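You operate a simulated robot arm through the tools that you are given. There is no shell and no other tool. Be economical: measure what you need, move in short steps, check, and stop when the job is done.

Carry out the task below with a simulated two-armed robot. There is one attempt and no reset: what you move stays moved.

## Task
Show tower B on both monitors of the black desk.
Fine: source knob on B, input slider on IN 2; tower A stays off.

The check looks at the end state, three seconds after you hand in, the way a careful person would. Anything else that was tipped, shoved, dropped, spilled or broken makes it a failure.

## Robot
Two 7-joint arms with two-finger grippers on one trunk, on a base that drives. Base frame: it is fixed to the floor where the robot stands at the start and does not move with it; the origin is under the middle of the robot, x ahead of it, y to its left, z up. Readings come in m, degrees, newtons and seconds.
The left shoulder is at the start at [0.06, 0.123, 0.995], the right one opposite. With the tool pointing down near the work surface each hand reaches from about 0.36 to 0.8 m from the robot's upright axis, wherever it stands, measured 20 degrees to its own side. Places, roughly: desk flat monitor [1, 0.3, 1]; desk tube monitor [0.9, 0.7, 1]; flat monitor button [0.9, 0.2, 1]; input slider [0.9, 0.4, 1]; power block switch [0.6, 0.5, 0.9]; source knob [0.6, 0.2, 0.9]; tower a button [0.8, 0, 1.1]; tower b button [0.8, -0.1, 1.1]; tube monitor button [0.7, 0.8, 0.9]. Payload 1.47 kg a hand.
The tool frame of a hand sits at the grasp point between the pads (the TCP): z along the fingers, y along the line on which they close. The tips reach 0.016 m beyond it. Largest opening 0.087 m; the body of the gripper starts 0.055 m behind the TCP.
Orientation is that of the tool frame in the base frame, as a unit quaternion [x, y, z, w]. With the fingers straight down and closing along the base's y, the tool's x points along the base's -x, its y along +y and its z along -z.

## Interface
- The arms move only by the tool send_rows. It takes "left_deltas", "right_deltas" or both (then of equal length, played together; a hand with none holds still); each is a list that holds one entry, the list of rows, each a list of 7 numbers: the shift along the tool's x, y, z in units of 30 mm (1.0 is 30 mm), then the turn, a rotation vector about the tool's x, y, z in units of 8 degrees (1.0 is 8 degrees), then the opening, from 0 (shut) to 1 (fully open). In form: [[[dx, dy, dz, rx, ry, rz, claw], ...]]. A call has 1 to 8 rows; each row shifts and turns the commanded pose from where the row before left it, along the tool's axes as they then stand. A call with a number of a shift or a turn outside -1 to 1 is refused whole. A row lasts 0.2 s, in which the tool goes at most 0.05 m and 8.6 degrees; a call with a longer step from one row to the next is refused whole, and so is a gripper value outside its range. A pose out of reach is approached as far as the arm can. The call stops where the force on the tool passes 40 N (or 10 N more than at its start, if that is more) or the arm is blocked; 0.2 s more then pass. Each finger travels about 0.153 m/s and halts on what it meets, pressing with about 23 N; the grip force reading is that of the motor and also rises with nothing between the fingers. The clock runs only during rows and for 0.2 s after the last one: add rows that do not move to give the fingers time. It gives the time, the measured TCP pose, the force on the tool (base axes), the opening and the grip force at its end, in the units of the frame above (readings bear some noise), with the torque about the TCP (base axes, N m) and any sound that the robot's microphone picked up, and new pictures: "show" is both (left out), scene, wrist or none (wrist: the cameras of the hands that moved).
- Cameras (640 x 400 px; columns grow to the right, rows downward): "scene" is now at [0.0912, 0.0189, 1.5588]; the picture's right is [0.25, -0.97, 0.00], its down [-0.66, -0.17, -0.73] and it looks along [0.71, 0.18, -0.68] (base axes); focal length 260 px, centre (320, 200). "left" rides on the left gripper at [0.073, -0.012, -0.09] in its tool frame; the picture's right is [0.16, 0.99, 0.00], its down [-0.72, 0.12, -0.68] and it looks along [-0.67, 0.11, 0.73] (tool axes); focal length 247 px, centre (320, 200). "right" rides on the right gripper at [0.073, 0.012, -0.09] in its tool frame; the picture's right is [-0.16, 0.99, 0.00], its down [-0.72, -0.12, -0.68] and it looks along [-0.67, -0.11, 0.73] (tool axes); focal length 247 px, centre (320, 200). There is no depth. A picture from a camera that has moved, and an enlarged one, comes with that camera's place and axes in the base frame and with its lens.
- raise_lower(by): slides the trunk up (or, below 0, down) by that many m; the arms and the scene camera ride with it, the base frame stays. It gives what a move gives, with no picture.
- base_move(legs): drives the robot by 1 to 6 legs, each [ahead, left, turn to the left] in m, m and degrees, along the robot's own axes; the way and the turn of a leg run together, so that a leg with both is an arc; at most 1.5 m and 180 degrees a leg. The arms and the cameras ride along, it lands a little off, and it stops where it bumps. It gives what a move gives, and a new picture of the scene camera.
- head_to(pan, tilt): turns the head with the scene camera to pan (to the left, within 120 degrees either way) and tilt (down, from -29 to 69), counted from straight ahead of the robot. It gives what a move gives, and a new picture of the scene camera.
- zoom(camera, box): a new picture of the part [left, top, right, bottom] of that camera's present view, enlarged. It takes no simulated time.
- finish_job(): hands the job in; it is judged then, once.

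Work in short steps. Places have to be worked out from the pictures, the camera data and where the tool is seen: move nearer, look again, correct. Check each grasp and each placing, and mend what went wrong. You have 120 turns and 260 pictures in all, those below and enlarged ones among them. Open the grippers and draw the arms clear of the work before you hand the job in, unless the task says otherwise; then end with one line.

The tools are called after "Emit:" by a JSON object that holds its "api" and its "payload". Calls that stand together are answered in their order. send_rows: Moves the arms, as the interface text tells. Its arguments: {"type":"object","properties":{"left_deltas":{"type":"array"},"right_deltas":{"type":"array"},"show":{"type":"string","enum":["both","scene","wrist","none"]}},"required":[]} The other tools are called the same way: raise_lower (by) slides the trunk up or down; base_move (legs) drives the base; head_to (pan, tilt) turns the head that bears the scene camera; zoom (camera, box) takes an enlarged picture of a part of a camera's view; finish_job () hands the job in.

At the start:

```text
t: 0.0
left_tcp_pos: [0.4461, 0.2632, 1.273]
left_tool_rot: [0.0, 1.0, 0.0, 0.0]
left_contact_force: [0.0, -0.1, -0.2]
left_wrist_torque: [0.0, -0.01, -0.01]
left_opening: 0.087
left_finger_force: 0.0
right_tcp_pos: [0.4589, -0.0722, 1.2151]
right_tool_rot: [0.0, 1.0, 0.0, 0.0]
right_contact_force: [0.3, 0.6, -0.7]
right_wrist_torque: [-0.02, 0.02, 0.02]
right_opening: 0.0871
right_finger_force: 0.2
trunk travel left (down, up): [-0.15, 0.08]
robot x, y, heading: [0.0003, -0.0031, 0.1]
head pan, tilt: [14.6, 42.8]
```

scene: 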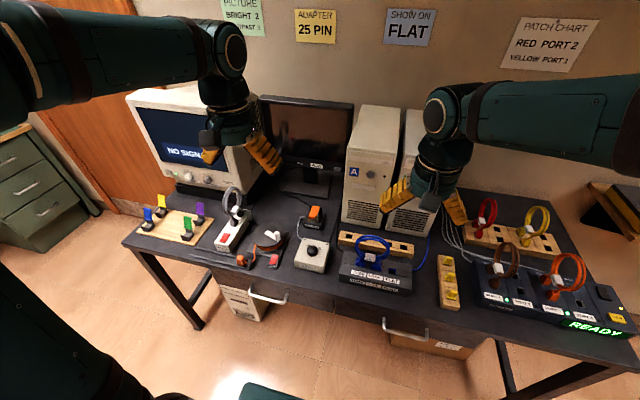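
right: 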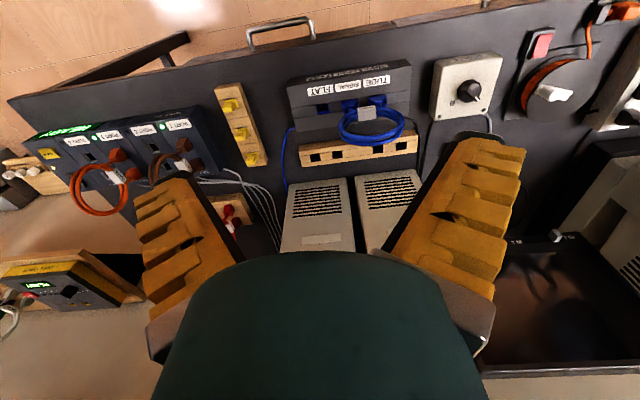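
left: 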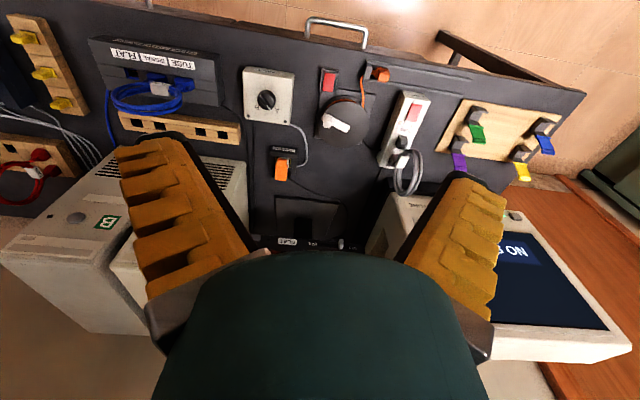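

The picture shows a crowded desk with many controls. I enlarge parts of it to read the labels first.

Emit:
{"api": "zoom", "payload": {"camera": "scene", "box": [200, 0, 640, 100]}}

Emit:
{"api": "zoom", "payload": {"camera": "scene", "box": [120, 160, 340, 300]}}

Emit:
{"api": "zoom", "payload": {"camera": "scene", "box": [320, 180, 640, 350]}}

Emit:
{"api": "zoom", "payload": {"camera": "left", "box": [220, 40, 560, 250]}}

```text
1.45 times, centred on (420, 50) of scene
camera zoom: at [0.0912, 0.0189, 1.5588], right [0.25, -0.97, 0.0], down [-0.66, -0.17, -0.73], along [0.71, 0.18, -0.68], focal length 378 px, centre (174, 418)
```

zoom: 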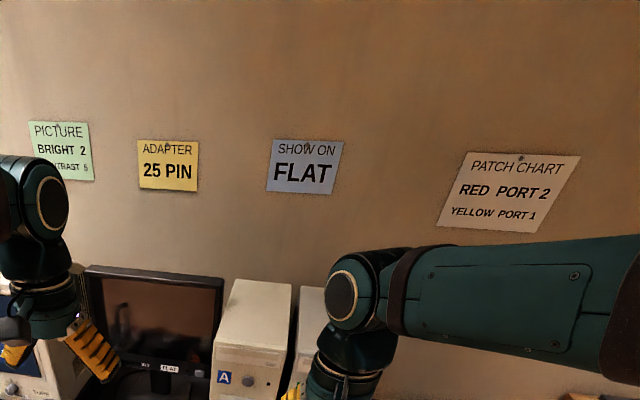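

```text
2.86 times, centred on (230, 230) of scene
camera zoom: at [0.0912, 0.0189, 1.5588], right [0.25, -0.97, 0.0], down [-0.66, -0.17, -0.73], along [0.71, 0.18, -0.68], focal length 744 px, centre (577, 114)
```

zoom: 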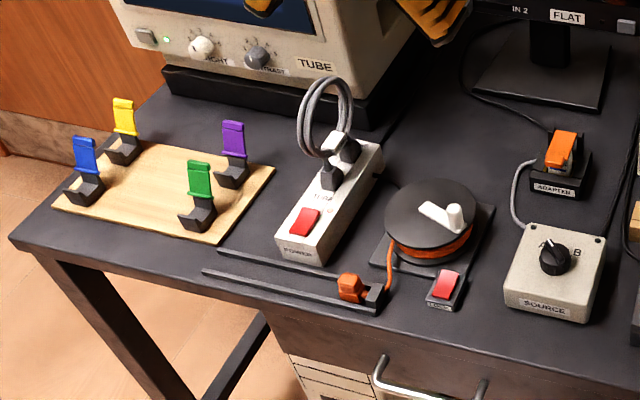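

```text
2.00 times, centred on (480, 265) of scene
camera zoom: at [0.0912, 0.0189, 1.5588], right [0.25, -0.97, 0.0], down [-0.66, -0.17, -0.73], along [0.71, 0.18, -0.68], focal length 520 px, centre (0, 70)
```

zoom: 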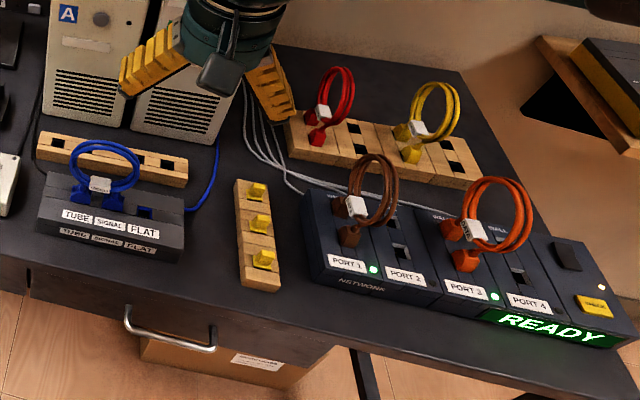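

```text
1.88 times, centred on (390, 145) of left
camera zoom: at [0.3731, 0.2514, 1.3618], right [-0.16, 0.99, 0.0], down [0.72, 0.12, 0.68], along [0.67, 0.11, -0.73], focal length 465 px, centre (188, 304)
```

zoom: 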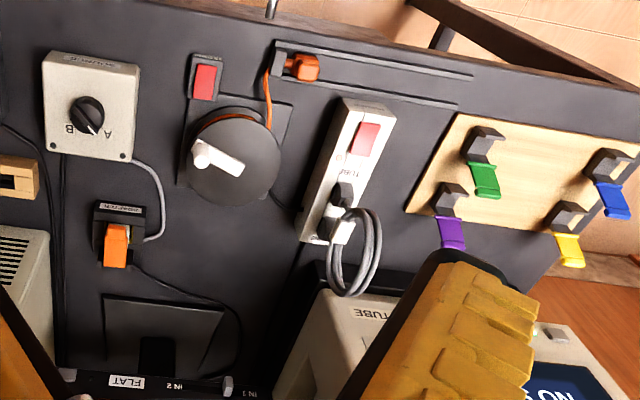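

I need a closer look at the signal block, the source box and the flat monitor.

Emit:
{"api": "zoom", "payload": {"camera": "scene", "box": [320, 220, 440, 300]}}

Emit:
{"api": "zoom", "payload": {"camera": "scene", "box": [270, 100, 390, 180]}}

Emit:
{"api": "zoom", "payload": {"camera": "right", "box": [270, 40, 510, 200]}}

Emit:
{"api": "zoom", "payload": {"camera": "scene", "box": [280, 180, 360, 280]}}

```text
5.00 times, centred on (380, 260) of scene
camera zoom: at [0.0912, 0.0189, 1.5588], right [0.25, -0.97, 0.0], down [-0.66, -0.17, -0.73], along [0.71, 0.18, -0.68], focal length 1301 px, centre (20, -100)
```

zoom: 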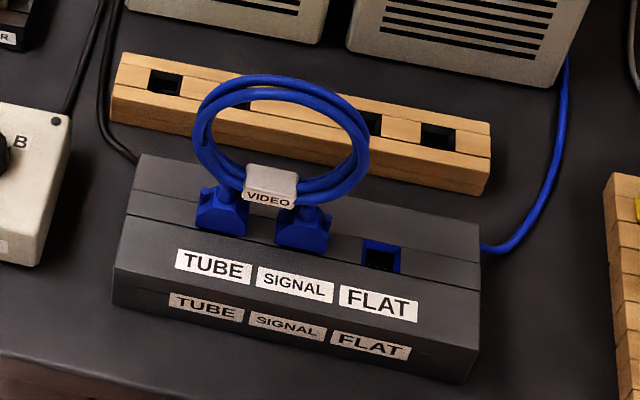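

```text
5.00 times, centred on (330, 140) of scene
camera zoom: at [0.0912, 0.0189, 1.5588], right [0.25, -0.97, 0.0], down [-0.66, -0.17, -0.73], along [0.71, 0.18, -0.68], focal length 1301 px, centre (270, 500)
```

zoom: 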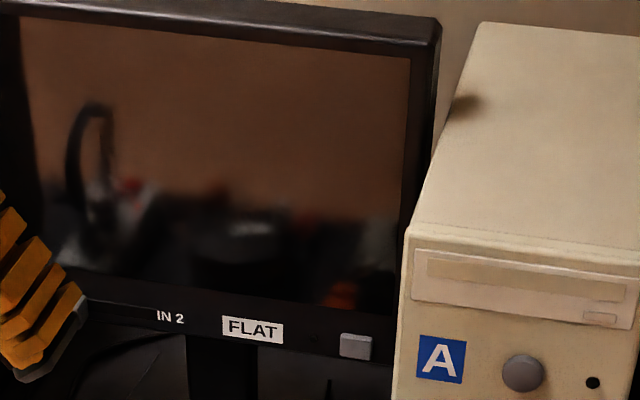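

```text
2.50 times, centred on (390, 120) of right
camera zoom: at [0.386, -0.0618, 1.3041], right [0.16, 0.99, 0.0], down [0.72, -0.12, 0.68], along [0.67, -0.11, -0.73], focal length 617 px, centre (145, 400)
```

zoom: 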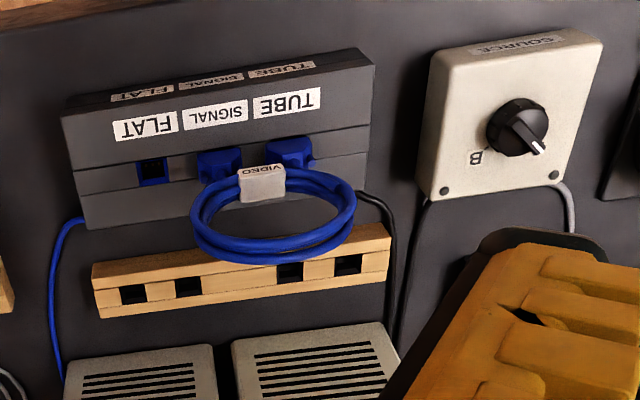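

```text
4.00 times, centred on (320, 230) of scene
camera zoom: at [0.0912, 0.0189, 1.5588], right [0.25, -0.97, 0.0], down [-0.66, -0.17, -0.73], along [0.71, 0.18, -0.68], focal length 1041 px, centre (320, 80)
```

zoom: 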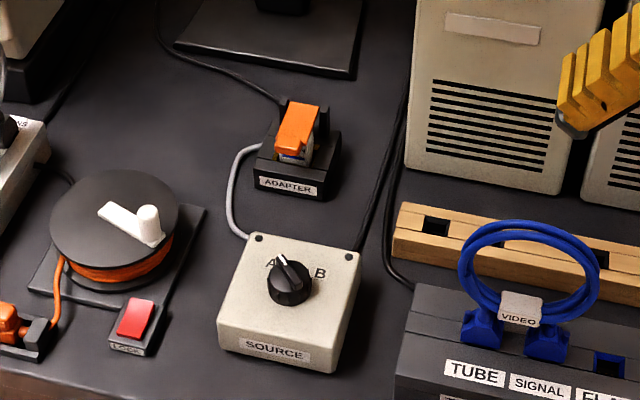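

The blue jumper already patches SIGNAL to TUBE and the tube monitor is on, so what is left is the knob, the slider, the flat monitor's button and tower B's button. I begin by turning the right hand toward horizontal, shut, to press tower B's button.

Emit:
{"api": "send_rows", "payload": {"right_deltas": [[[0, 0, 0, 0, -1, 0, 0], [0, 0, 0, 0, -1, 0, 0], [0, 0, 0, 0, -1, 0, 0], [0, 0, 0, 0, -1, 0, 0], [0, 0, 0, 0, -1, 0, 0], [0, 0, 0, 0, -1, 0, 0], [0, 0, 0, 0, -1, 0, 0]]]}}

```text
t: 1.6
left_tcp_pos: [0.4464, 0.2649, 1.2725]
left_tool_rot: [0.0, 1.0, 0.0, 0.0]
left_contact_force: [0.3, 0.3, -0.5]
left_wrist_torque: [-0.03, 0.03, 0.0]
left_opening: 0.087
left_finger_force: 0.0
right_tcp_pos: [0.4596, -0.0727, 1.2148]
right_tool_rot: [0.001, 0.883, 0.0, 0.47]
right_contact_force: [-1.2, 0.1, 0.2]
right_wrist_torque: [-0.03, -0.01, -0.03]
right_opening: 0.0001
right_finger_force: 22.8
trunk travel left (down, up): [-0.15, 0.08]
robot x, y, heading: [0.0001, 0.0014, -0.2]
head pan, tilt: [14.6, 42.8]
camera scene: at [0.0911, 0.0189, 1.5588], right [0.25, -0.97, 0.0], down [-0.66, -0.17, -0.73], along [0.71, 0.18, -0.68], focal length 260 px, centre (320, 200)
camera right: at [0.3437, -0.0616, 1.204], right [0.09, 0.99, 0.13], down [-0.16, -0.12, 0.98], along [0.98, -0.11, 0.15], focal length 247 px, centre (320, 200)
```

scene: 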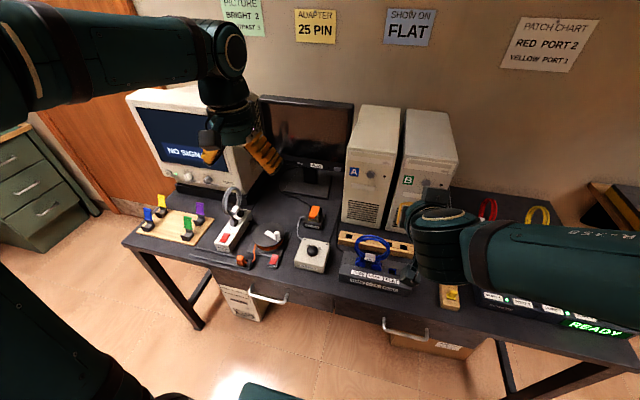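
right: 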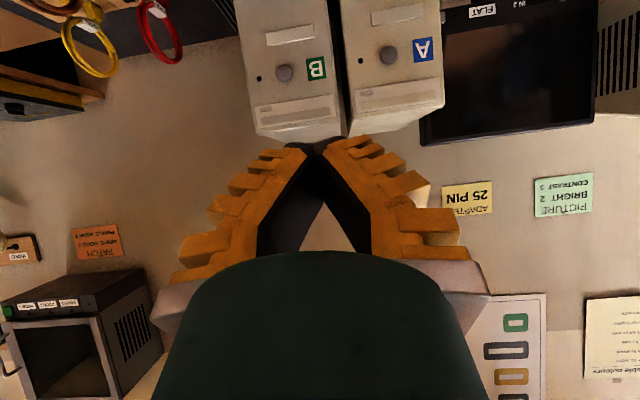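

Both tower buttons show in the wrist view. I zoom both cameras to triangulate B's button.

Emit:
{"api": "zoom", "payload": {"camera": "scene", "box": [340, 140, 460, 215]}}

Emit:
{"api": "zoom", "payload": {"camera": "right", "box": [220, 0, 540, 150]}}

```text
5.33 times, centred on (400, 178) of scene
camera zoom: at [0.0911, 0.0189, 1.5588], right [0.25, -0.97, 0.0], down [-0.66, -0.17, -0.73], along [0.71, 0.18, -0.68], focal length 1388 px, centre (-107, 320)
```

zoom: 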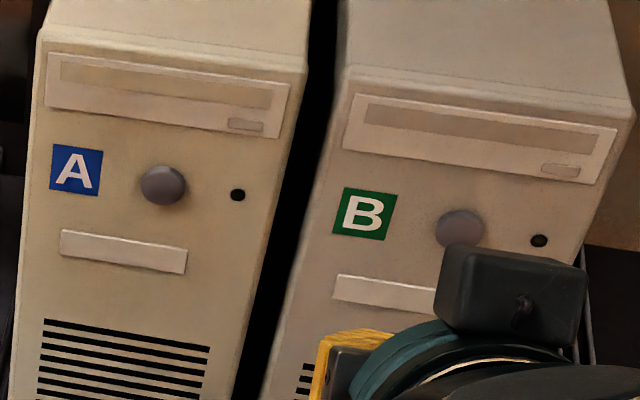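

```text
2.00 times, centred on (380, 75) of right
camera zoom: at [0.3437, -0.0616, 1.204], right [0.09, 0.99, 0.13], down [-0.16, -0.12, 0.98], along [0.98, -0.11, 0.15], focal length 494 px, centre (200, 450)
```

zoom: 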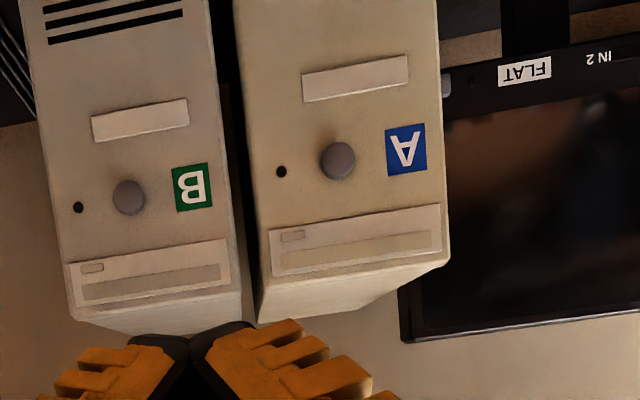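

B's button comes out at about (0.78, -0.144, 1.05). I tilt the hand a bit more and go partway toward it.

Emit:
{"api": "send_rows", "payload": {"right_deltas": [[[0, 0, 0, 0, -1, 0, 0], [0, 0, 0, 0, -1, 0, 0], [0.287, -0.237, 1, 0, 0, 0, 0], [0.287, -0.237, 1, 0, 0, 0, 0], [0.287, -0.237, 1, 0, 0, 0, 0], [0.287, -0.237, 1, 0, 0, 0, 0], [0.287, -0.237, 1, 0, 0, 0, 0], [0.287, -0.237, 1, 0, 0, 0, 0]]]}}

```text
t: 3.4
left_tcp_pos: [0.4467, 0.2641, 1.2719]
left_tool_rot: [0.0, 1.0, 0.001, 0.0]
left_contact_force: [0.4, -0.3, -0.4]
left_wrist_torque: [-0.01, 0.01, 0.0]
left_opening: 0.087
left_finger_force: 0.0
right_tcp_pos: [0.6166, -0.1151, 1.1084]
right_tool_rot: [0.0, 0.809, 0.001, 0.588]
right_contact_force: [1.2, -0.4, -1.0]
right_wrist_torque: [-0.02, 0.01, -0.01]
right_opening: 0.0
right_finger_force: 23.6
trunk travel left (down, up): [-0.15, 0.08]
robot x, y, heading: [0.0012, -0.0001, 0.1]
head pan, tilt: [14.6, 42.8]
camera scene: at [0.0923, 0.0183, 1.5587], right [0.25, -0.97, 0.0], down [-0.66, -0.17, -0.73], along [0.71, 0.18, -0.68], focal length 260 px, centre (320, 200)
camera right: at [0.5095, -0.1048, 1.0665], right [0.05, 0.99, 0.15], down [-0.42, -0.12, 0.9], along [0.91, -0.11, 0.41], focal length 247 px, centre (320, 200)
```

scene: 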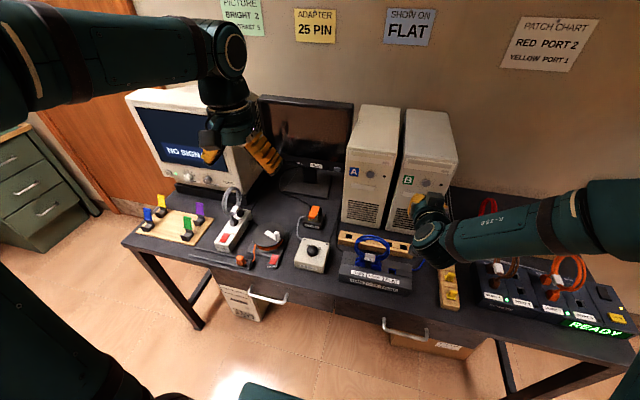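
right: 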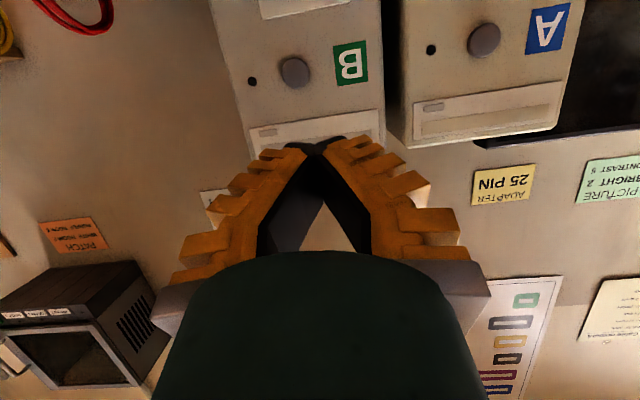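

The new wrist view confirms the button at (0.78, -0.141, 1.05). I go to about 3 cm in front of it.

Emit:
{"api": "send_rows", "payload": {"right_deltas": [[[0.204, -0.174, 0.858, 0, 0, 0, 0], [0.204, -0.174, 0.858, 0, 0, 0, 0], [0.204, -0.174, 0.858, 0, 0, 0, 0], [0.204, -0.174, 0.858, 0, 0, 0, 0], [0.204, -0.174, 0.858, 0, 0, 0, 0]]]}}

Emit:
{"api": "zoom", "payload": {"camera": "scene", "box": [340, 140, 460, 215]}}

```text
t: 4.6
left_tcp_pos: [0.4477, 0.2598, 1.2721]
left_tool_rot: [0.001, 1.0, 0.001, -0.001]
left_contact_force: [-0.9, 0.1, -0.7]
left_wrist_torque: [0.05, 0.04, -0.01]
left_opening: 0.087
left_finger_force: 0.1
right_tcp_pos: [0.7278, -0.1449, 1.0405]
right_tool_rot: [0.003, 0.81, -0.001, 0.587]
right_contact_force: [0.5, -0.7, 0.3]
right_wrist_torque: [0.01, 0.04, -0.01]
right_opening: 0.0001
right_finger_force: 23.4
trunk travel left (down, up): [-0.15, 0.08]
robot x, y, heading: [-0.0009, -0.0, 0.1]
head pan, tilt: [14.6, 42.8]
camera scene: at [0.0931, 0.0152, 1.5586], right [0.25, -0.97, 0.0], down [-0.66, -0.17, -0.73], along [0.71, 0.19, -0.68], focal length 260 px, centre (320, 200)
camera right: at [0.6203, -0.1338, 0.9993], right [0.05, 0.99, 0.15], down [-0.42, -0.12, 0.9], along [0.91, -0.11, 0.41], focal length 247 px, centre (320, 200)
```

scene: 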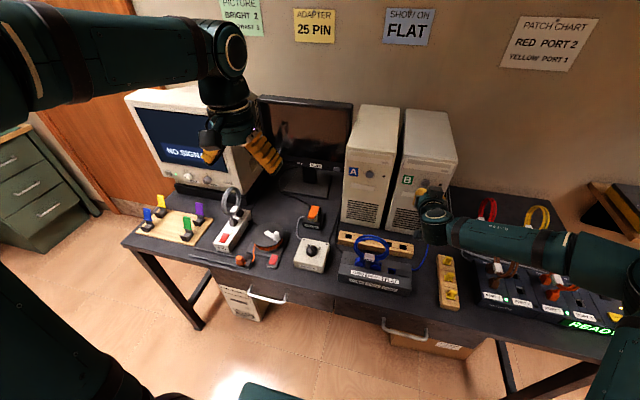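
right: 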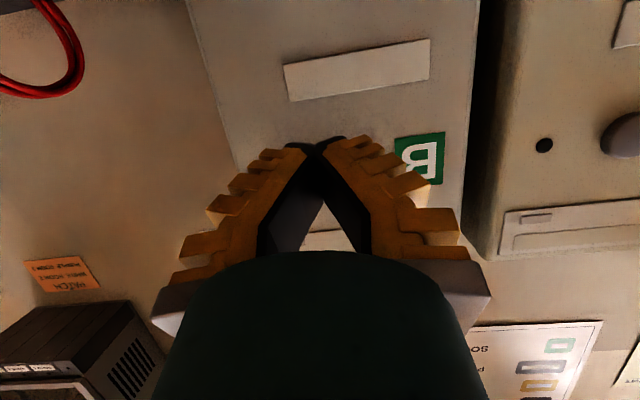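

```text
5.33 times, centred on (400, 178) of scene
camera zoom: at [0.0931, 0.0152, 1.5586], right [0.25, -0.97, 0.0], down [-0.66, -0.17, -0.73], along [0.71, 0.19, -0.68], focal length 1388 px, centre (-107, 320)
```

zoom: 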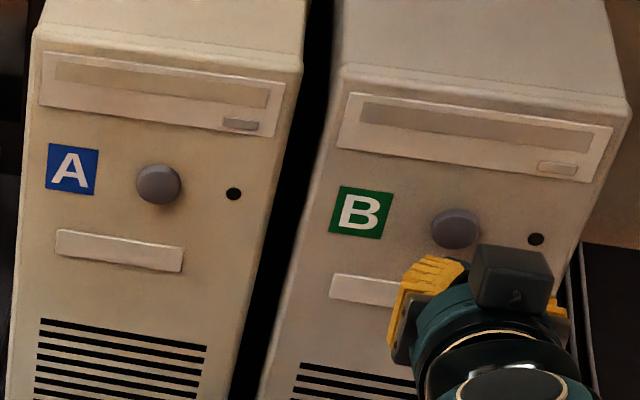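

The tip is about 3 cm short of the button. I push along +x in small steps and watch force, sound and the tower's LED.

Emit:
{"api": "send_rows", "payload": {"right_deltas": [[[-0.103, 0.1, 0.317, 0, 0, 0, 0], [-0.103, 0, 0.317, 0, 0, 0, 0], [-0.052, 0, 0.16, 0, 0, 0, 0], [-0.041, 0, 0.127, 0, 0, 0, 0], [-0.041, 0, 0.127, 0, 0, 0, 0]]], "show": "none"}}

Emit:
{"api": "zoom", "payload": {"camera": "scene", "box": [340, 140, 460, 215]}}

```text
t: 5.8
left_tcp_pos: [0.4447, 0.2622, 1.273]
left_tool_rot: [-0.001, 1.0, 0.0, 0.0]
left_contact_force: [0.9, 0.5, -0.1]
left_wrist_torque: [0.03, 0.06, -0.01]
left_opening: 0.0869
left_finger_force: 0.1
right_tcp_pos: [0.7573, -0.1385, 1.0415]
right_tool_rot: [0.0, 0.81, 0.0, 0.587]
right_contact_force: [-8.7, -0.6, -1.1]
right_wrist_torque: [0.02, -0.08, 0.01]
right_opening: 0.006
right_finger_force: 27.9
trunk travel left (down, up): [-0.15, 0.08]
robot x, y, heading: [0.0026, -0.0001, -0.1]
head pan, tilt: [14.6, 42.8]
heard: click
```

```text
5.33 times, centred on (400, 178) of scene
camera zoom: at [0.0899, 0.0187, 1.5589], right [0.25, -0.97, 0.0], down [-0.66, -0.17, -0.73], along [0.71, 0.18, -0.68], focal length 1388 px, centre (-107, 320)
```

zoom: 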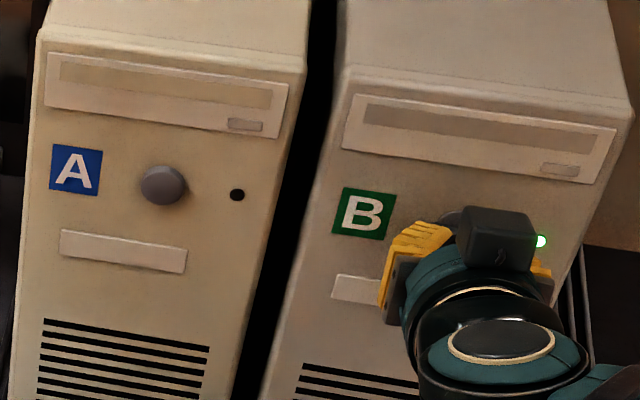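

A click was heard and tower B's LED is lit. I draw the right hand straight back and then up along the way it came.

Emit:
{"api": "send_rows", "payload": {"right_deltas": [[[0.309, 0, -0.951, 0, 0, 0, 0], [0.309, 0, -0.951, 0, 0, 0, 0], [-0.287, 0, -1, 0, 0, 0, 0], [-0.287, 0, -1, 0, 0, 0, 0], [-0.287, 0, -1, 0, 0, 0, 0], [-0.287, 0, -1, 0, 0, 0, 0], [-0.287, 0, -1, 0, 0, 0, 0], [-0.287, 0, -1, 0, 0, 0, 0]]], "show": "scene"}}

Emit:
{"api": "zoom", "payload": {"camera": "left", "box": [220, 150, 420, 275]}}

```text
t: 7.6
left_tcp_pos: [0.446, 0.2642, 1.2732]
left_tool_rot: [-0.001, 1.0, 0.001, 0.0]
left_contact_force: [-0.2, -0.7, -0.2]
left_wrist_torque: [0.01, 0.0, 0.04]
left_opening: 0.0872
left_finger_force: 0.1
right_tcp_pos: [0.5552, -0.1419, 1.1498]
right_tool_rot: [-0.001, 0.809, 0.0, 0.588]
right_contact_force: [-0.1, -0.2, -0.2]
right_wrist_torque: [-0.01, 0.0, 0.0]
right_opening: 0.0003
right_finger_force: 28.1
right hand out of reach, approached as far as the arm can: row 2
trunk travel left (down, up): [-0.15, 0.08]
robot x, y, heading: [-0.001, -0.0024, 0.1]
head pan, tilt: [14.6, 42.8]
camera scene: at [0.0901, 0.0191, 1.5589], right [0.25, -0.97, 0.0], down [-0.66, -0.17, -0.73], along [0.71, 0.18, -0.68], focal length 260 px, centre (320, 200)
```

scene: 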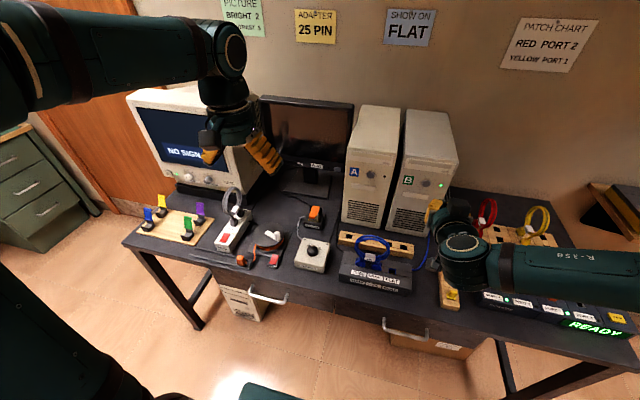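

```text
3.20 times, centred on (320, 212) of left
camera zoom: at [0.3721, 0.2517, 1.3621], right [-0.16, 0.99, 0.0], down [0.72, 0.12, 0.68], along [0.67, 0.11, -0.73], focal length 790 px, centre (320, 160)
```

zoom: 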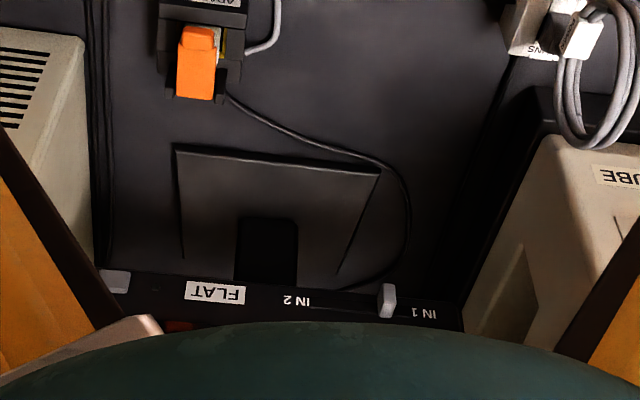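

Let me check the tube's screen, the flat's bezel and the jumper's seating now.

Emit:
{"api": "zoom", "payload": {"camera": "scene", "box": [120, 80, 280, 200]}}

Emit:
{"api": "zoom", "payload": {"camera": "scene", "box": [340, 230, 420, 290]}}

```text
3.33 times, centred on (200, 140) of scene
camera zoom: at [0.0901, 0.0191, 1.5589], right [0.25, -0.97, 0.0], down [-0.66, -0.17, -0.73], along [0.71, 0.18, -0.68], focal length 867 px, centre (720, 400)
```

zoom: 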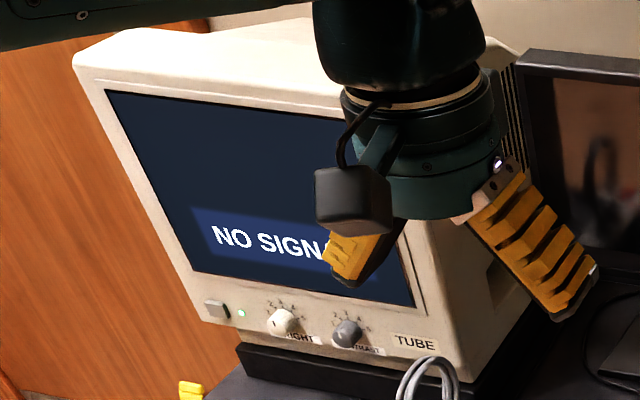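

```text
6.67 times, centred on (380, 260) of scene
camera zoom: at [0.0901, 0.0191, 1.5589], right [0.25, -0.97, 0.0], down [-0.66, -0.17, -0.73], along [0.71, 0.18, -0.68], focal length 1735 px, centre (-80, -200)
```

zoom: 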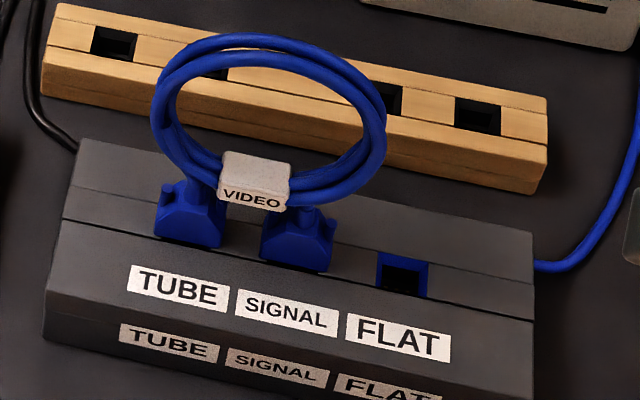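

Tube still says NO SIGNAL, likely since the source knob is on A. The knob comes out at about (0.572, 0.171, 0.875); I bring the left hand above it.

Emit:
{"api": "send_rows", "payload": {"left_deltas": [[[-0.6, -0.44, 0.95, 0, 0, 0, 1], [-0.6, -0.44, 0.95, 0, 0, 0, 1], [-0.6, -0.44, 0.95, 0, 0, 0, 1], [-0.6, -0.44, 0.95, 0, 0, 0, 1], [-0.6, -0.44, 0.95, 0, 0, 0, 1], [-0.6, -0.44, 0.95, 0, 0, 0, 1], [-0.6, -0.44, 0.95, 0, 0, 0, 1]]]}}

Emit:
{"api": "zoom", "payload": {"camera": "left", "box": [160, 60, 480, 260]}}

```text
t: 9.2
left_tcp_pos: [0.572, 0.1719, 1.0705]
left_tool_rot: [0.0, 1.0, -0.001, 0.0]
left_contact_force: [-0.3, 0.2, -0.2]
left_wrist_torque: [0.01, 0.02, 0.0]
left_opening: 0.087
left_finger_force: 0.1
right_tcp_pos: [0.5577, -0.1417, 1.1491]
right_tool_rot: [0.0, 0.81, 0.0, 0.587]
right_contact_force: [-0.6, -0.7, 0.2]
right_wrist_torque: [-0.02, 0.01, 0.0]
right_opening: 0.0001
right_finger_force: 28.6
trunk travel left (down, up): [-0.15, 0.08]
robot x, y, heading: [0.0009, 0.0026, -0.1]
head pan, tilt: [14.6, 42.8]
camera scene: at [0.0923, 0.0185, 1.5587], right [0.25, -0.97, 0.0], down [-0.66, -0.17, -0.73], along [0.71, 0.18, -0.68], focal length 260 px, centre (320, 200)
camera left: at [0.4987, 0.1596, 1.1608], right [-0.16, 0.99, 0.0], down [0.72, 0.12, 0.68], along [0.67, 0.11, -0.73], focal length 247 px, centre (320, 200)
```

scene: 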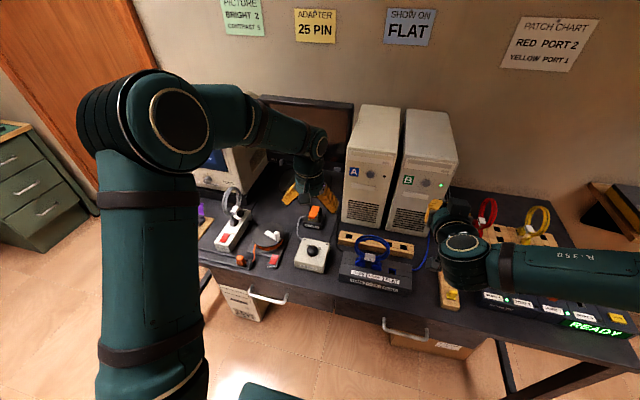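
left: 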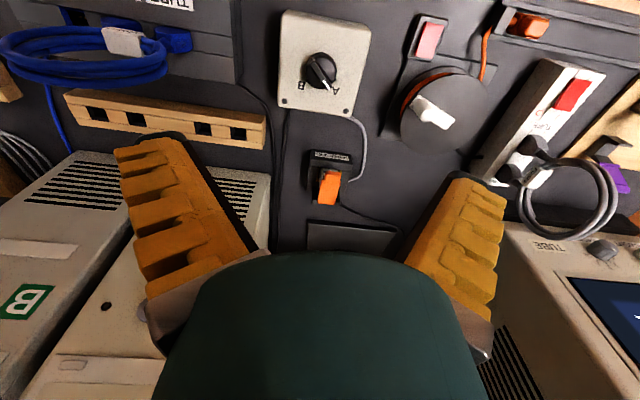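

```text
2.00 times, centred on (320, 160) of left
camera zoom: at [0.4987, 0.1596, 1.1608], right [-0.16, 0.99, 0.0], down [0.72, 0.12, 0.68], along [0.67, 0.11, -0.73], focal length 494 px, centre (320, 280)
```

zoom: 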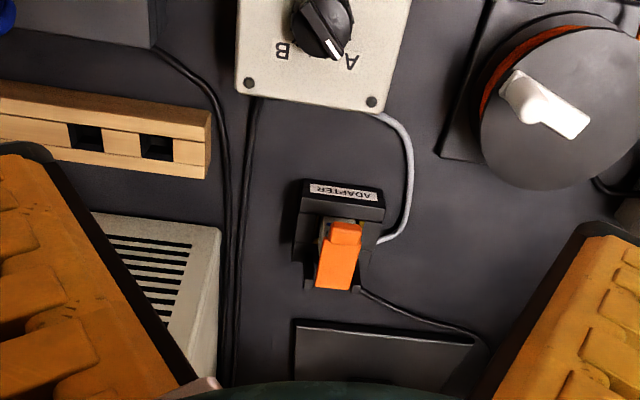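

The knob is at about (0.574, 0.173). I take closer views to judge its height, size and pointer angle.

Emit:
{"api": "zoom", "payload": {"camera": "left", "box": [260, 0, 388, 120]}}

Emit:
{"api": "zoom", "payload": {"camera": "scene", "box": [285, 225, 345, 285]}}

```text
3.33 times, centred on (324, 60) of left
camera zoom: at [0.4987, 0.1596, 1.1608], right [-0.16, 0.99, 0.0], down [0.72, 0.12, 0.68], along [0.67, 0.11, -0.73], focal length 823 px, centre (307, 667)
```

zoom: 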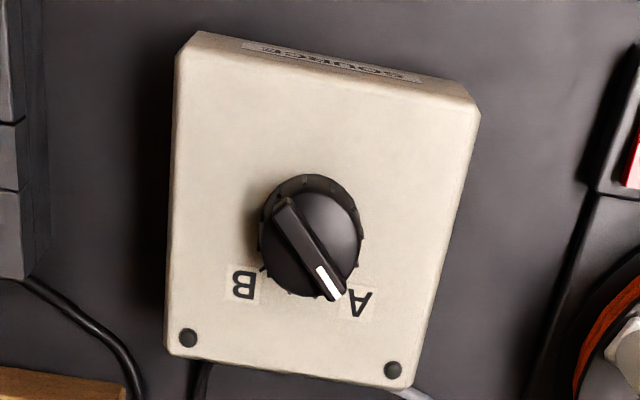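

```text
6.67 times, centred on (315, 255) of scene
camera zoom: at [0.0923, 0.0185, 1.5587], right [0.25, -0.97, 0.0], down [-0.66, -0.17, -0.73], along [0.71, 0.18, -0.68], focal length 1735 px, centre (353, -167)
```

zoom: 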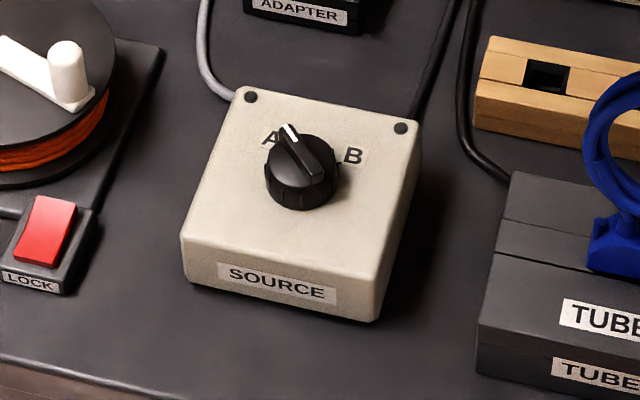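

The knob has a ridge pointing to A, about 45° left of straight ahead, with B about 45° right. I turn the left hand 45° counter-clockwise so that it closes across the ridge, and descend to z ≈ 0.93.

Emit:
{"api": "send_rows", "payload": {"left_deltas": [[[-0.07, 0.04, 0.78, 0, 0, -1, 0.7], [0, 0, 0.78, 0, 0, -1, 0.7], [0, 0, 0.78, 0, 0, -1, 0.7], [0, 0, 0.78, 0, 0, -1, 0.7], [0, 0, 0.78, 0, 0, -1, 0.7], [0, 0, 0.78, 0, 0, -0.625, 0.7]]]}}

Emit:
{"api": "zoom", "payload": {"camera": "scene", "box": [260, 190, 380, 290]}}

```text
t: 10.6
left_tcp_pos: [0.5752, 0.1725, 0.9343]
left_tool_rot: [-0.383, 0.924, 0.0, -0.001]
left_contact_force: [0.5, 0.1, -1.0]
left_wrist_torque: [0.01, -0.01, 0.03]
left_opening: 0.0653
left_finger_force: 3.1
right_tcp_pos: [0.556, -0.1411, 1.15]
right_tool_rot: [0.0, 0.809, 0.0, 0.588]
right_contact_force: [1.2, -0.4, -0.2]
right_wrist_torque: [-0.01, -0.01, -0.01]
right_opening: 0.0
right_finger_force: 27.6
trunk travel left (down, up): [-0.15, 0.08]
robot x, y, heading: [0.0045, -0.0007, 0.1]
head pan, tilt: [14.6, 42.8]
camera scene: at [0.0915, 0.0189, 1.5588], right [0.25, -0.97, 0.0], down [-0.66, -0.17, -0.73], along [0.71, 0.18, -0.68], focal length 260 px, centre (320, 200)
camera left: at [0.5316, 0.1126, 1.0229], right [-0.81, 0.58, 0.0], down [0.43, 0.59, 0.68], along [0.4, 0.55, -0.73], focal length 247 px, centre (320, 200)
```

scene: 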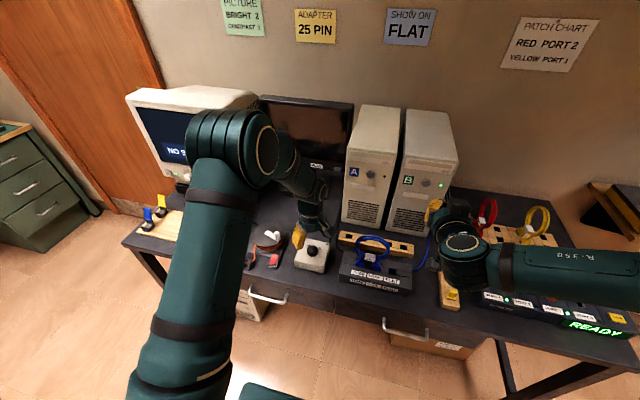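
left: 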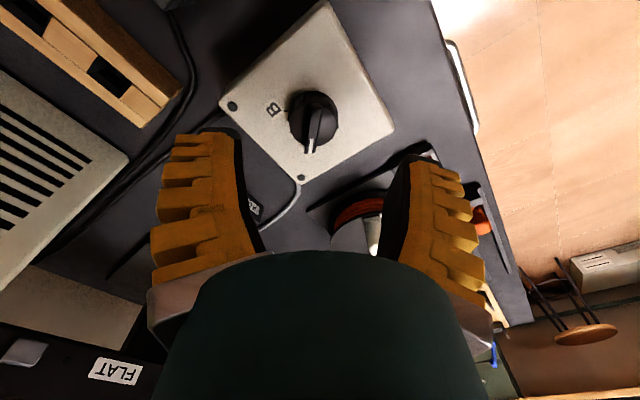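

```text
4.00 times, centred on (320, 240) of scene
camera zoom: at [0.0915, 0.0189, 1.5588], right [0.25, -0.97, 0.0], down [-0.66, -0.17, -0.73], along [0.71, 0.18, -0.68], focal length 1041 px, centre (320, 40)
```

zoom: 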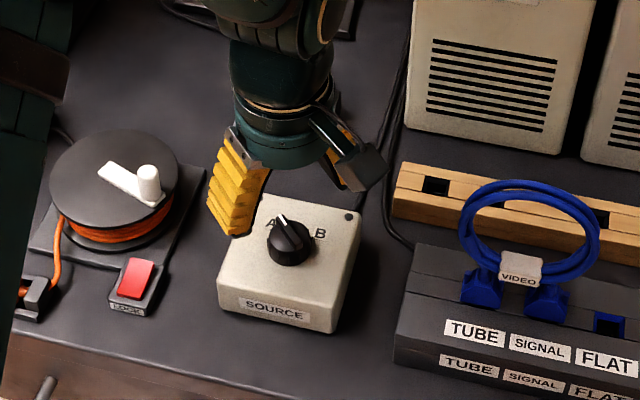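

The two wrist views together put the knob at about (0.579, 0.171, 0.86). I correct a few millimetres and lower until the tips straddle it.

Emit:
{"api": "send_rows", "payload": {"left_deltas": [[[-0.06, -0.13, 0.6, 0, 0, 0, 0.7], [0, 0, 0.7, 0, 0, 0, 0.7], [0, 0, 0.35, 0, 0, 0, 0.7], [0, 0, 0.25, 0, 0, 0, 0.7]]]}}

Emit:
{"api": "zoom", "payload": {"camera": "scene", "box": [280, 210, 360, 280]}}

Emit:
{"api": "zoom", "payload": {"camera": "left", "box": [200, 40, 440, 190]}}

```text
t: 11.6
left_tcp_pos: [0.5786, 0.1721, 0.8757]
left_tool_rot: [-0.383, 0.924, -0.001, 0.0]
left_contact_force: [1.1, 0.4, -0.4]
left_wrist_torque: [0.01, 0.0, 0.01]
left_opening: 0.0656
left_finger_force: 3.7
right_tcp_pos: [0.5558, -0.1411, 1.1503]
right_tool_rot: [0.0, 0.809, 0.0, 0.588]
right_contact_force: [-0.7, -1.1, 0.1]
right_wrist_torque: [0.0, 0.02, 0.02]
right_opening: 0.0001
right_finger_force: 27.8
trunk travel left (down, up): [-0.15, 0.08]
robot x, y, heading: [-0.0004, 0.0032, 0.1]
head pan, tilt: [14.6, 42.8]
camera scene: at [0.0912, 0.0189, 1.5588], right [0.25, -0.97, 0.0], down [-0.66, -0.17, -0.73], along [0.71, 0.18, -0.68], focal length 260 px, centre (320, 200)
camera left: at [0.5357, 0.1111, 0.9647], right [-0.81, 0.59, 0.0], down [0.43, 0.59, 0.68], along [0.4, 0.55, -0.73], focal length 247 px, centre (320, 200)
```

scene: 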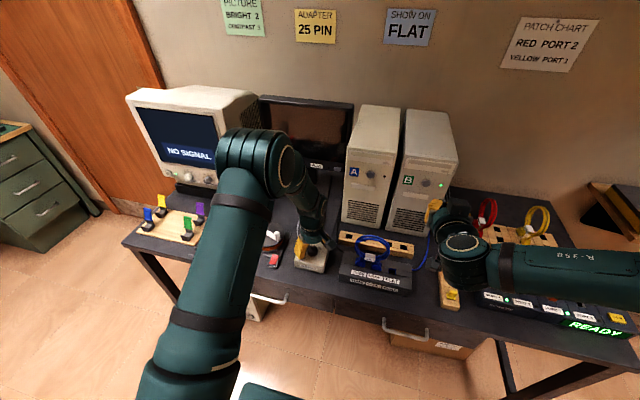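
left: 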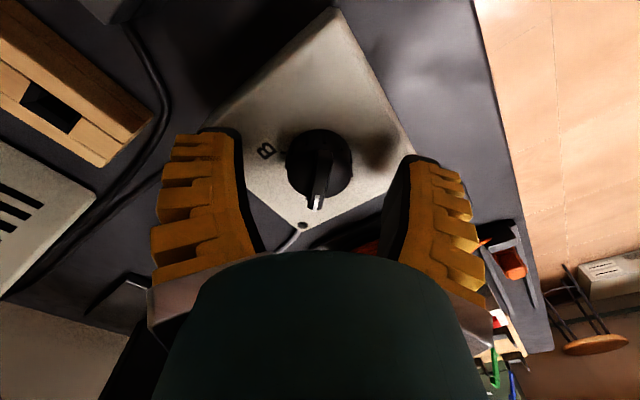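

```text
5.71 times, centred on (320, 245) of scene
camera zoom: at [0.0912, 0.0189, 1.5588], right [0.25, -0.97, 0.0], down [-0.66, -0.17, -0.73], along [0.71, 0.18, -0.68], focal length 1487 px, centre (320, -57)
```

zoom: 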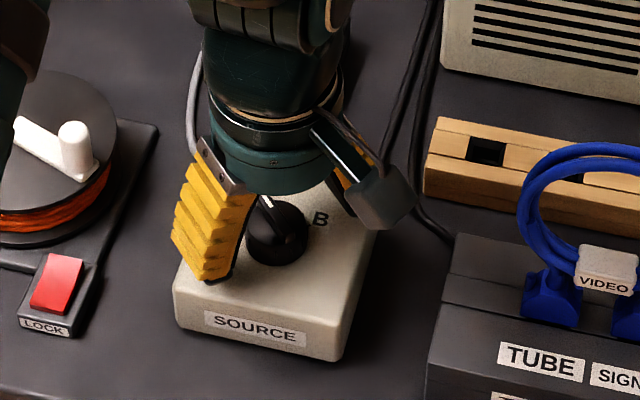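

```text
2.67 times, centred on (320, 115) of left
camera zoom: at [0.5357, 0.1111, 0.9647], right [-0.81, 0.59, 0.0], down [0.43, 0.59, 0.68], along [0.4, 0.55, -0.73], focal length 659 px, centre (320, 427)
```

zoom: 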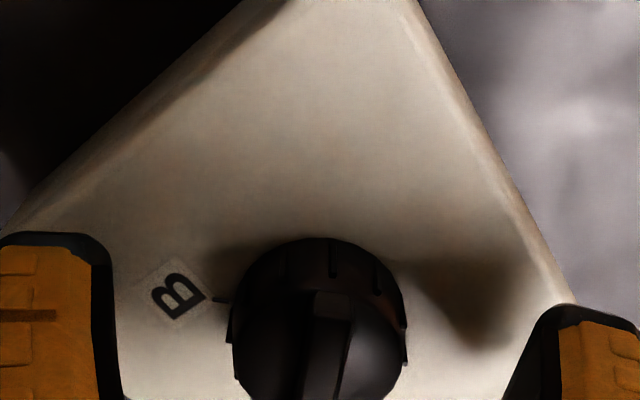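

The knob sits centred between the tips, with the tips just above the box. I close on it.

Emit:
{"api": "send_rows", "payload": {"left_deltas": [[[0, -0.04, 0, 0, 0, 0, 0.45], [0, 0, 0, 0, 0, 0, 0.2], [0, 0, 0, 0, 0, 0, 0], [0, 0, 0, 0, 0, 0, 0]]], "show": "wrist"}}

Emit:
{"api": "zoom", "payload": {"camera": "scene", "box": [280, 210, 360, 280]}}

```text
t: 12.6
left_tcp_pos: [0.5795, 0.1718, 0.8774]
left_tool_rot: [-0.382, 0.924, -0.001, 0.002]
left_contact_force: [-1.2, 10.4, 26.3]
left_wrist_torque: [0.14, 0.02, 0.01]
left_opening: 0.0061
left_finger_force: 29.3
right_tcp_pos: [0.5551, -0.1401, 1.1496]
right_tool_rot: [-0.001, 0.809, 0.0, 0.588]
right_contact_force: [-0.4, 0.0, -0.1]
right_wrist_torque: [0.01, 0.01, 0.01]
right_opening: 0.0
right_finger_force: 28.1
trunk travel left (down, up): [-0.15, 0.08]
robot x, y, heading: [-0.0011, -0.0006, -0.1]
head pan, tilt: [14.6, 42.8]
camera left: at [0.5357, 0.1113, 0.9666], right [-0.81, 0.59, 0.0], down [0.43, 0.59, 0.68], along [0.4, 0.55, -0.73], focal length 247 px, centre (320, 200)
```

left: 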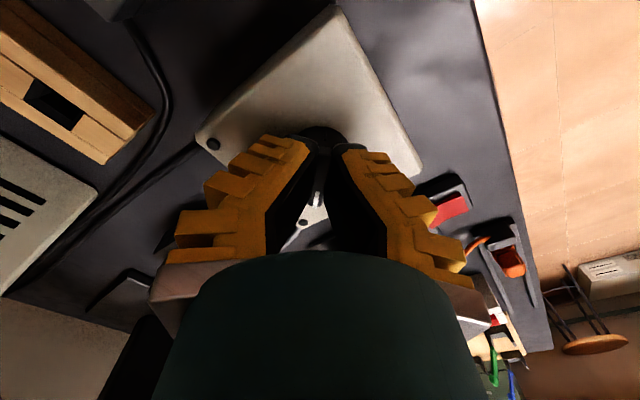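

```text
5.71 times, centred on (320, 245) of scene
camera zoom: at [0.0889, 0.0196, 1.5591], right [0.25, -0.97, 0.0], down [-0.66, -0.17, -0.73], along [0.71, 0.18, -0.68], focal length 1487 px, centre (320, -57)
```

zoom: 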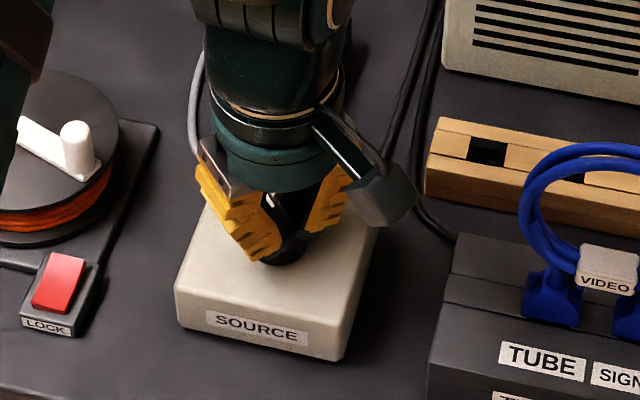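

The fingers hold the 6 mm ridge, with the tips pressing on the skirt at 26 N. I ease up 1.5 mm and turn clockwise by steps.

Emit:
{"api": "send_rows", "payload": {"left_deltas": [[[0, 0, -0.06, 0, 0, 0, 0], [0, 0, 0, 0, 0, 1, 0], [0, 0, 0, 0, 0, 1, 0], [0, 0, 0, 0, 0, 1, 0], [0, 0, 0, 0, 0, 1, 0]]], "show": "wrist"}}

```text
t: 13.8
left_tcp_pos: [0.5779, 0.1739, 0.8785]
left_tool_rot: [-0.113, 0.994, 0.0, 0.001]
left_contact_force: [2.0, 23.9, 17.1]
left_wrist_torque: [0.28, -0.38, 0.11]
left_opening: 0.0057
left_finger_force: 30.3
right_tcp_pos: [0.5561, -0.1409, 1.1516]
right_tool_rot: [-0.001, 0.809, -0.001, 0.588]
right_contact_force: [0.2, -0.3, 0.7]
right_wrist_torque: [0.03, 0.0, 0.05]
right_opening: 0.0
right_finger_force: 27.8
trunk travel left (down, up): [-0.15, 0.08]
robot x, y, heading: [0.0014, 0.0008, -0.0]
head pan, tilt: [14.6, 42.8]
camera left: at [0.5097, 0.1452, 0.9671], right [-0.38, 0.93, 0.0], down [0.68, 0.27, 0.68], along [0.63, 0.26, -0.73], focal length 247 px, centre (320, 200)
```

left: 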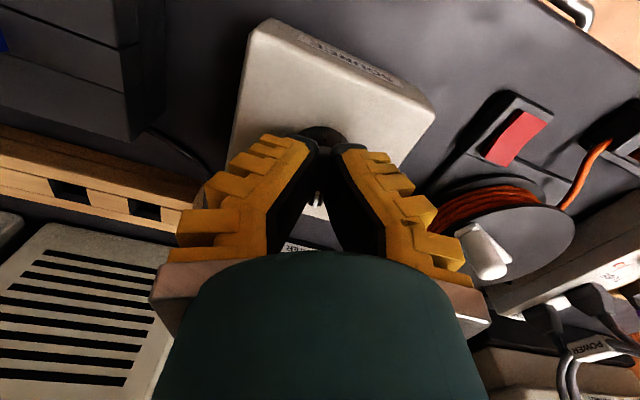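

The turn goes along, but a 24 N sideways force says the knob's axis lies a bit more to +y. I shift 2.5 mm that way, ease up, and go on turning.

Emit:
{"api": "send_rows", "payload": {"left_deltas": [[[0, 0.085, -0.04, 0, 0, 0, 0], [0, 0, 0, 0, 0, 1, 0], [0, 0, 0, 0, 0, 1, 0], [0, 0, 0, 0, 0, 1, 0], [0, 0, 0, 0, 0, 1, 0]]], "show": "wrist"}}

```text
t: 15.0
left_tcp_pos: [0.5778, 0.1765, 0.8784]
left_tool_rot: [0.164, 0.986, 0.0, -0.001]
left_contact_force: [2.6, 21.4, 4.6]
left_wrist_torque: [0.21, 0.06, 0.08]
left_opening: 0.0061
left_finger_force: 30.0
right_tcp_pos: [0.5556, -0.1396, 1.1502]
right_tool_rot: [0.0, 0.809, -0.001, 0.588]
right_contact_force: [-0.2, 0.9, -0.3]
right_wrist_torque: [0.01, 0.02, 0.01]
right_opening: 0.0001
right_finger_force: 28.1
trunk travel left (down, up): [-0.15, 0.08]
robot x, y, heading: [-0.0016, 0.0016, 0.3]
head pan, tilt: [14.6, 42.8]
camera left: at [0.5054, 0.1878, 0.9678], right [0.17, 0.98, 0.0], down [0.72, -0.13, 0.68], along [0.67, -0.12, -0.73], focal length 247 px, centre (320, 200)
```

left: 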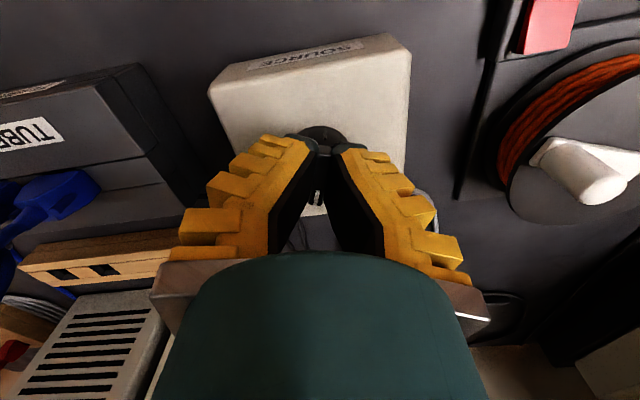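

The pointer is now 19° past centre; 26° remain. I shift another 2 mm to +y and finish the turn.

Emit:
{"api": "send_rows", "payload": {"left_deltas": [[[0.02, 0.07, 0, 0, 0, 0, 0], [0, 0, 0, 0, 0, 1, 0], [0, 0, 0, 0, 0, 1, 0], [0, 0, 0, 0, 0, 1, 0], [0, 0, 0, 0, 0, 0.4, 0], [0, 0, 0, 0, 0, 0, 0]]]}}

```text
t: 16.4
left_tcp_pos: [0.5797, 0.1767, 0.8771]
left_tool_rot: [0.393, 0.92, 0.0, 0.001]
left_contact_force: [7.6, 19.1, 5.7]
left_wrist_torque: [0.11, -0.15, 0.38]
left_opening: 0.0061
left_finger_force: 29.8
right_tcp_pos: [0.5565, -0.1392, 1.1508]
right_tool_rot: [0.0, 0.809, -0.001, 0.588]
right_contact_force: [-0.3, 0.0, -0.2]
right_wrist_torque: [-0.02, 0.03, -0.01]
right_opening: 0.0
right_finger_force: 28.1
trunk travel left (down, up): [-0.15, 0.08]
robot x, y, heading: [0.0032, 0.0018, 0.2]
head pan, tilt: [14.6, 42.8]
camera scene: at [0.0916, 0.0211, 1.5588], right [0.25, -0.97, 0.0], down [-0.66, -0.17, -0.73], along [0.71, 0.18, -0.68], focal length 260 px, centre (320, 200)
camera left: at [0.5198, 0.2213, 0.9675], right [0.6, 0.8, 0.0], down [0.58, -0.44, 0.68], along [0.54, -0.41, -0.73], focal length 247 px, centre (320, 200)
```

scene: 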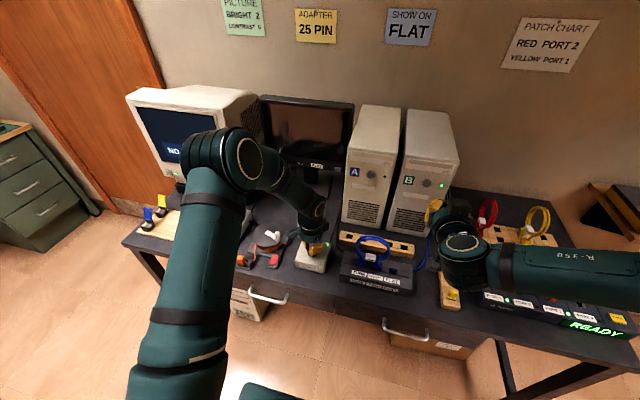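
left: 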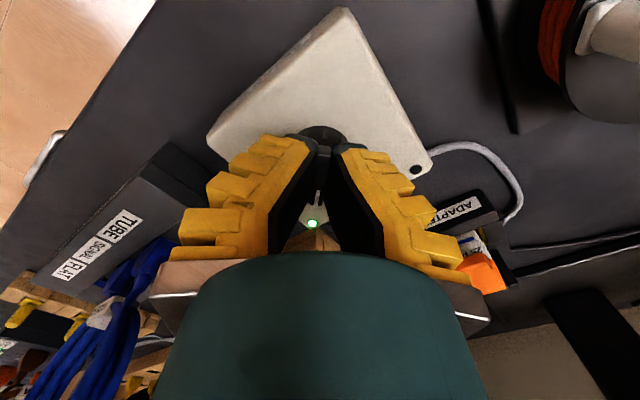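

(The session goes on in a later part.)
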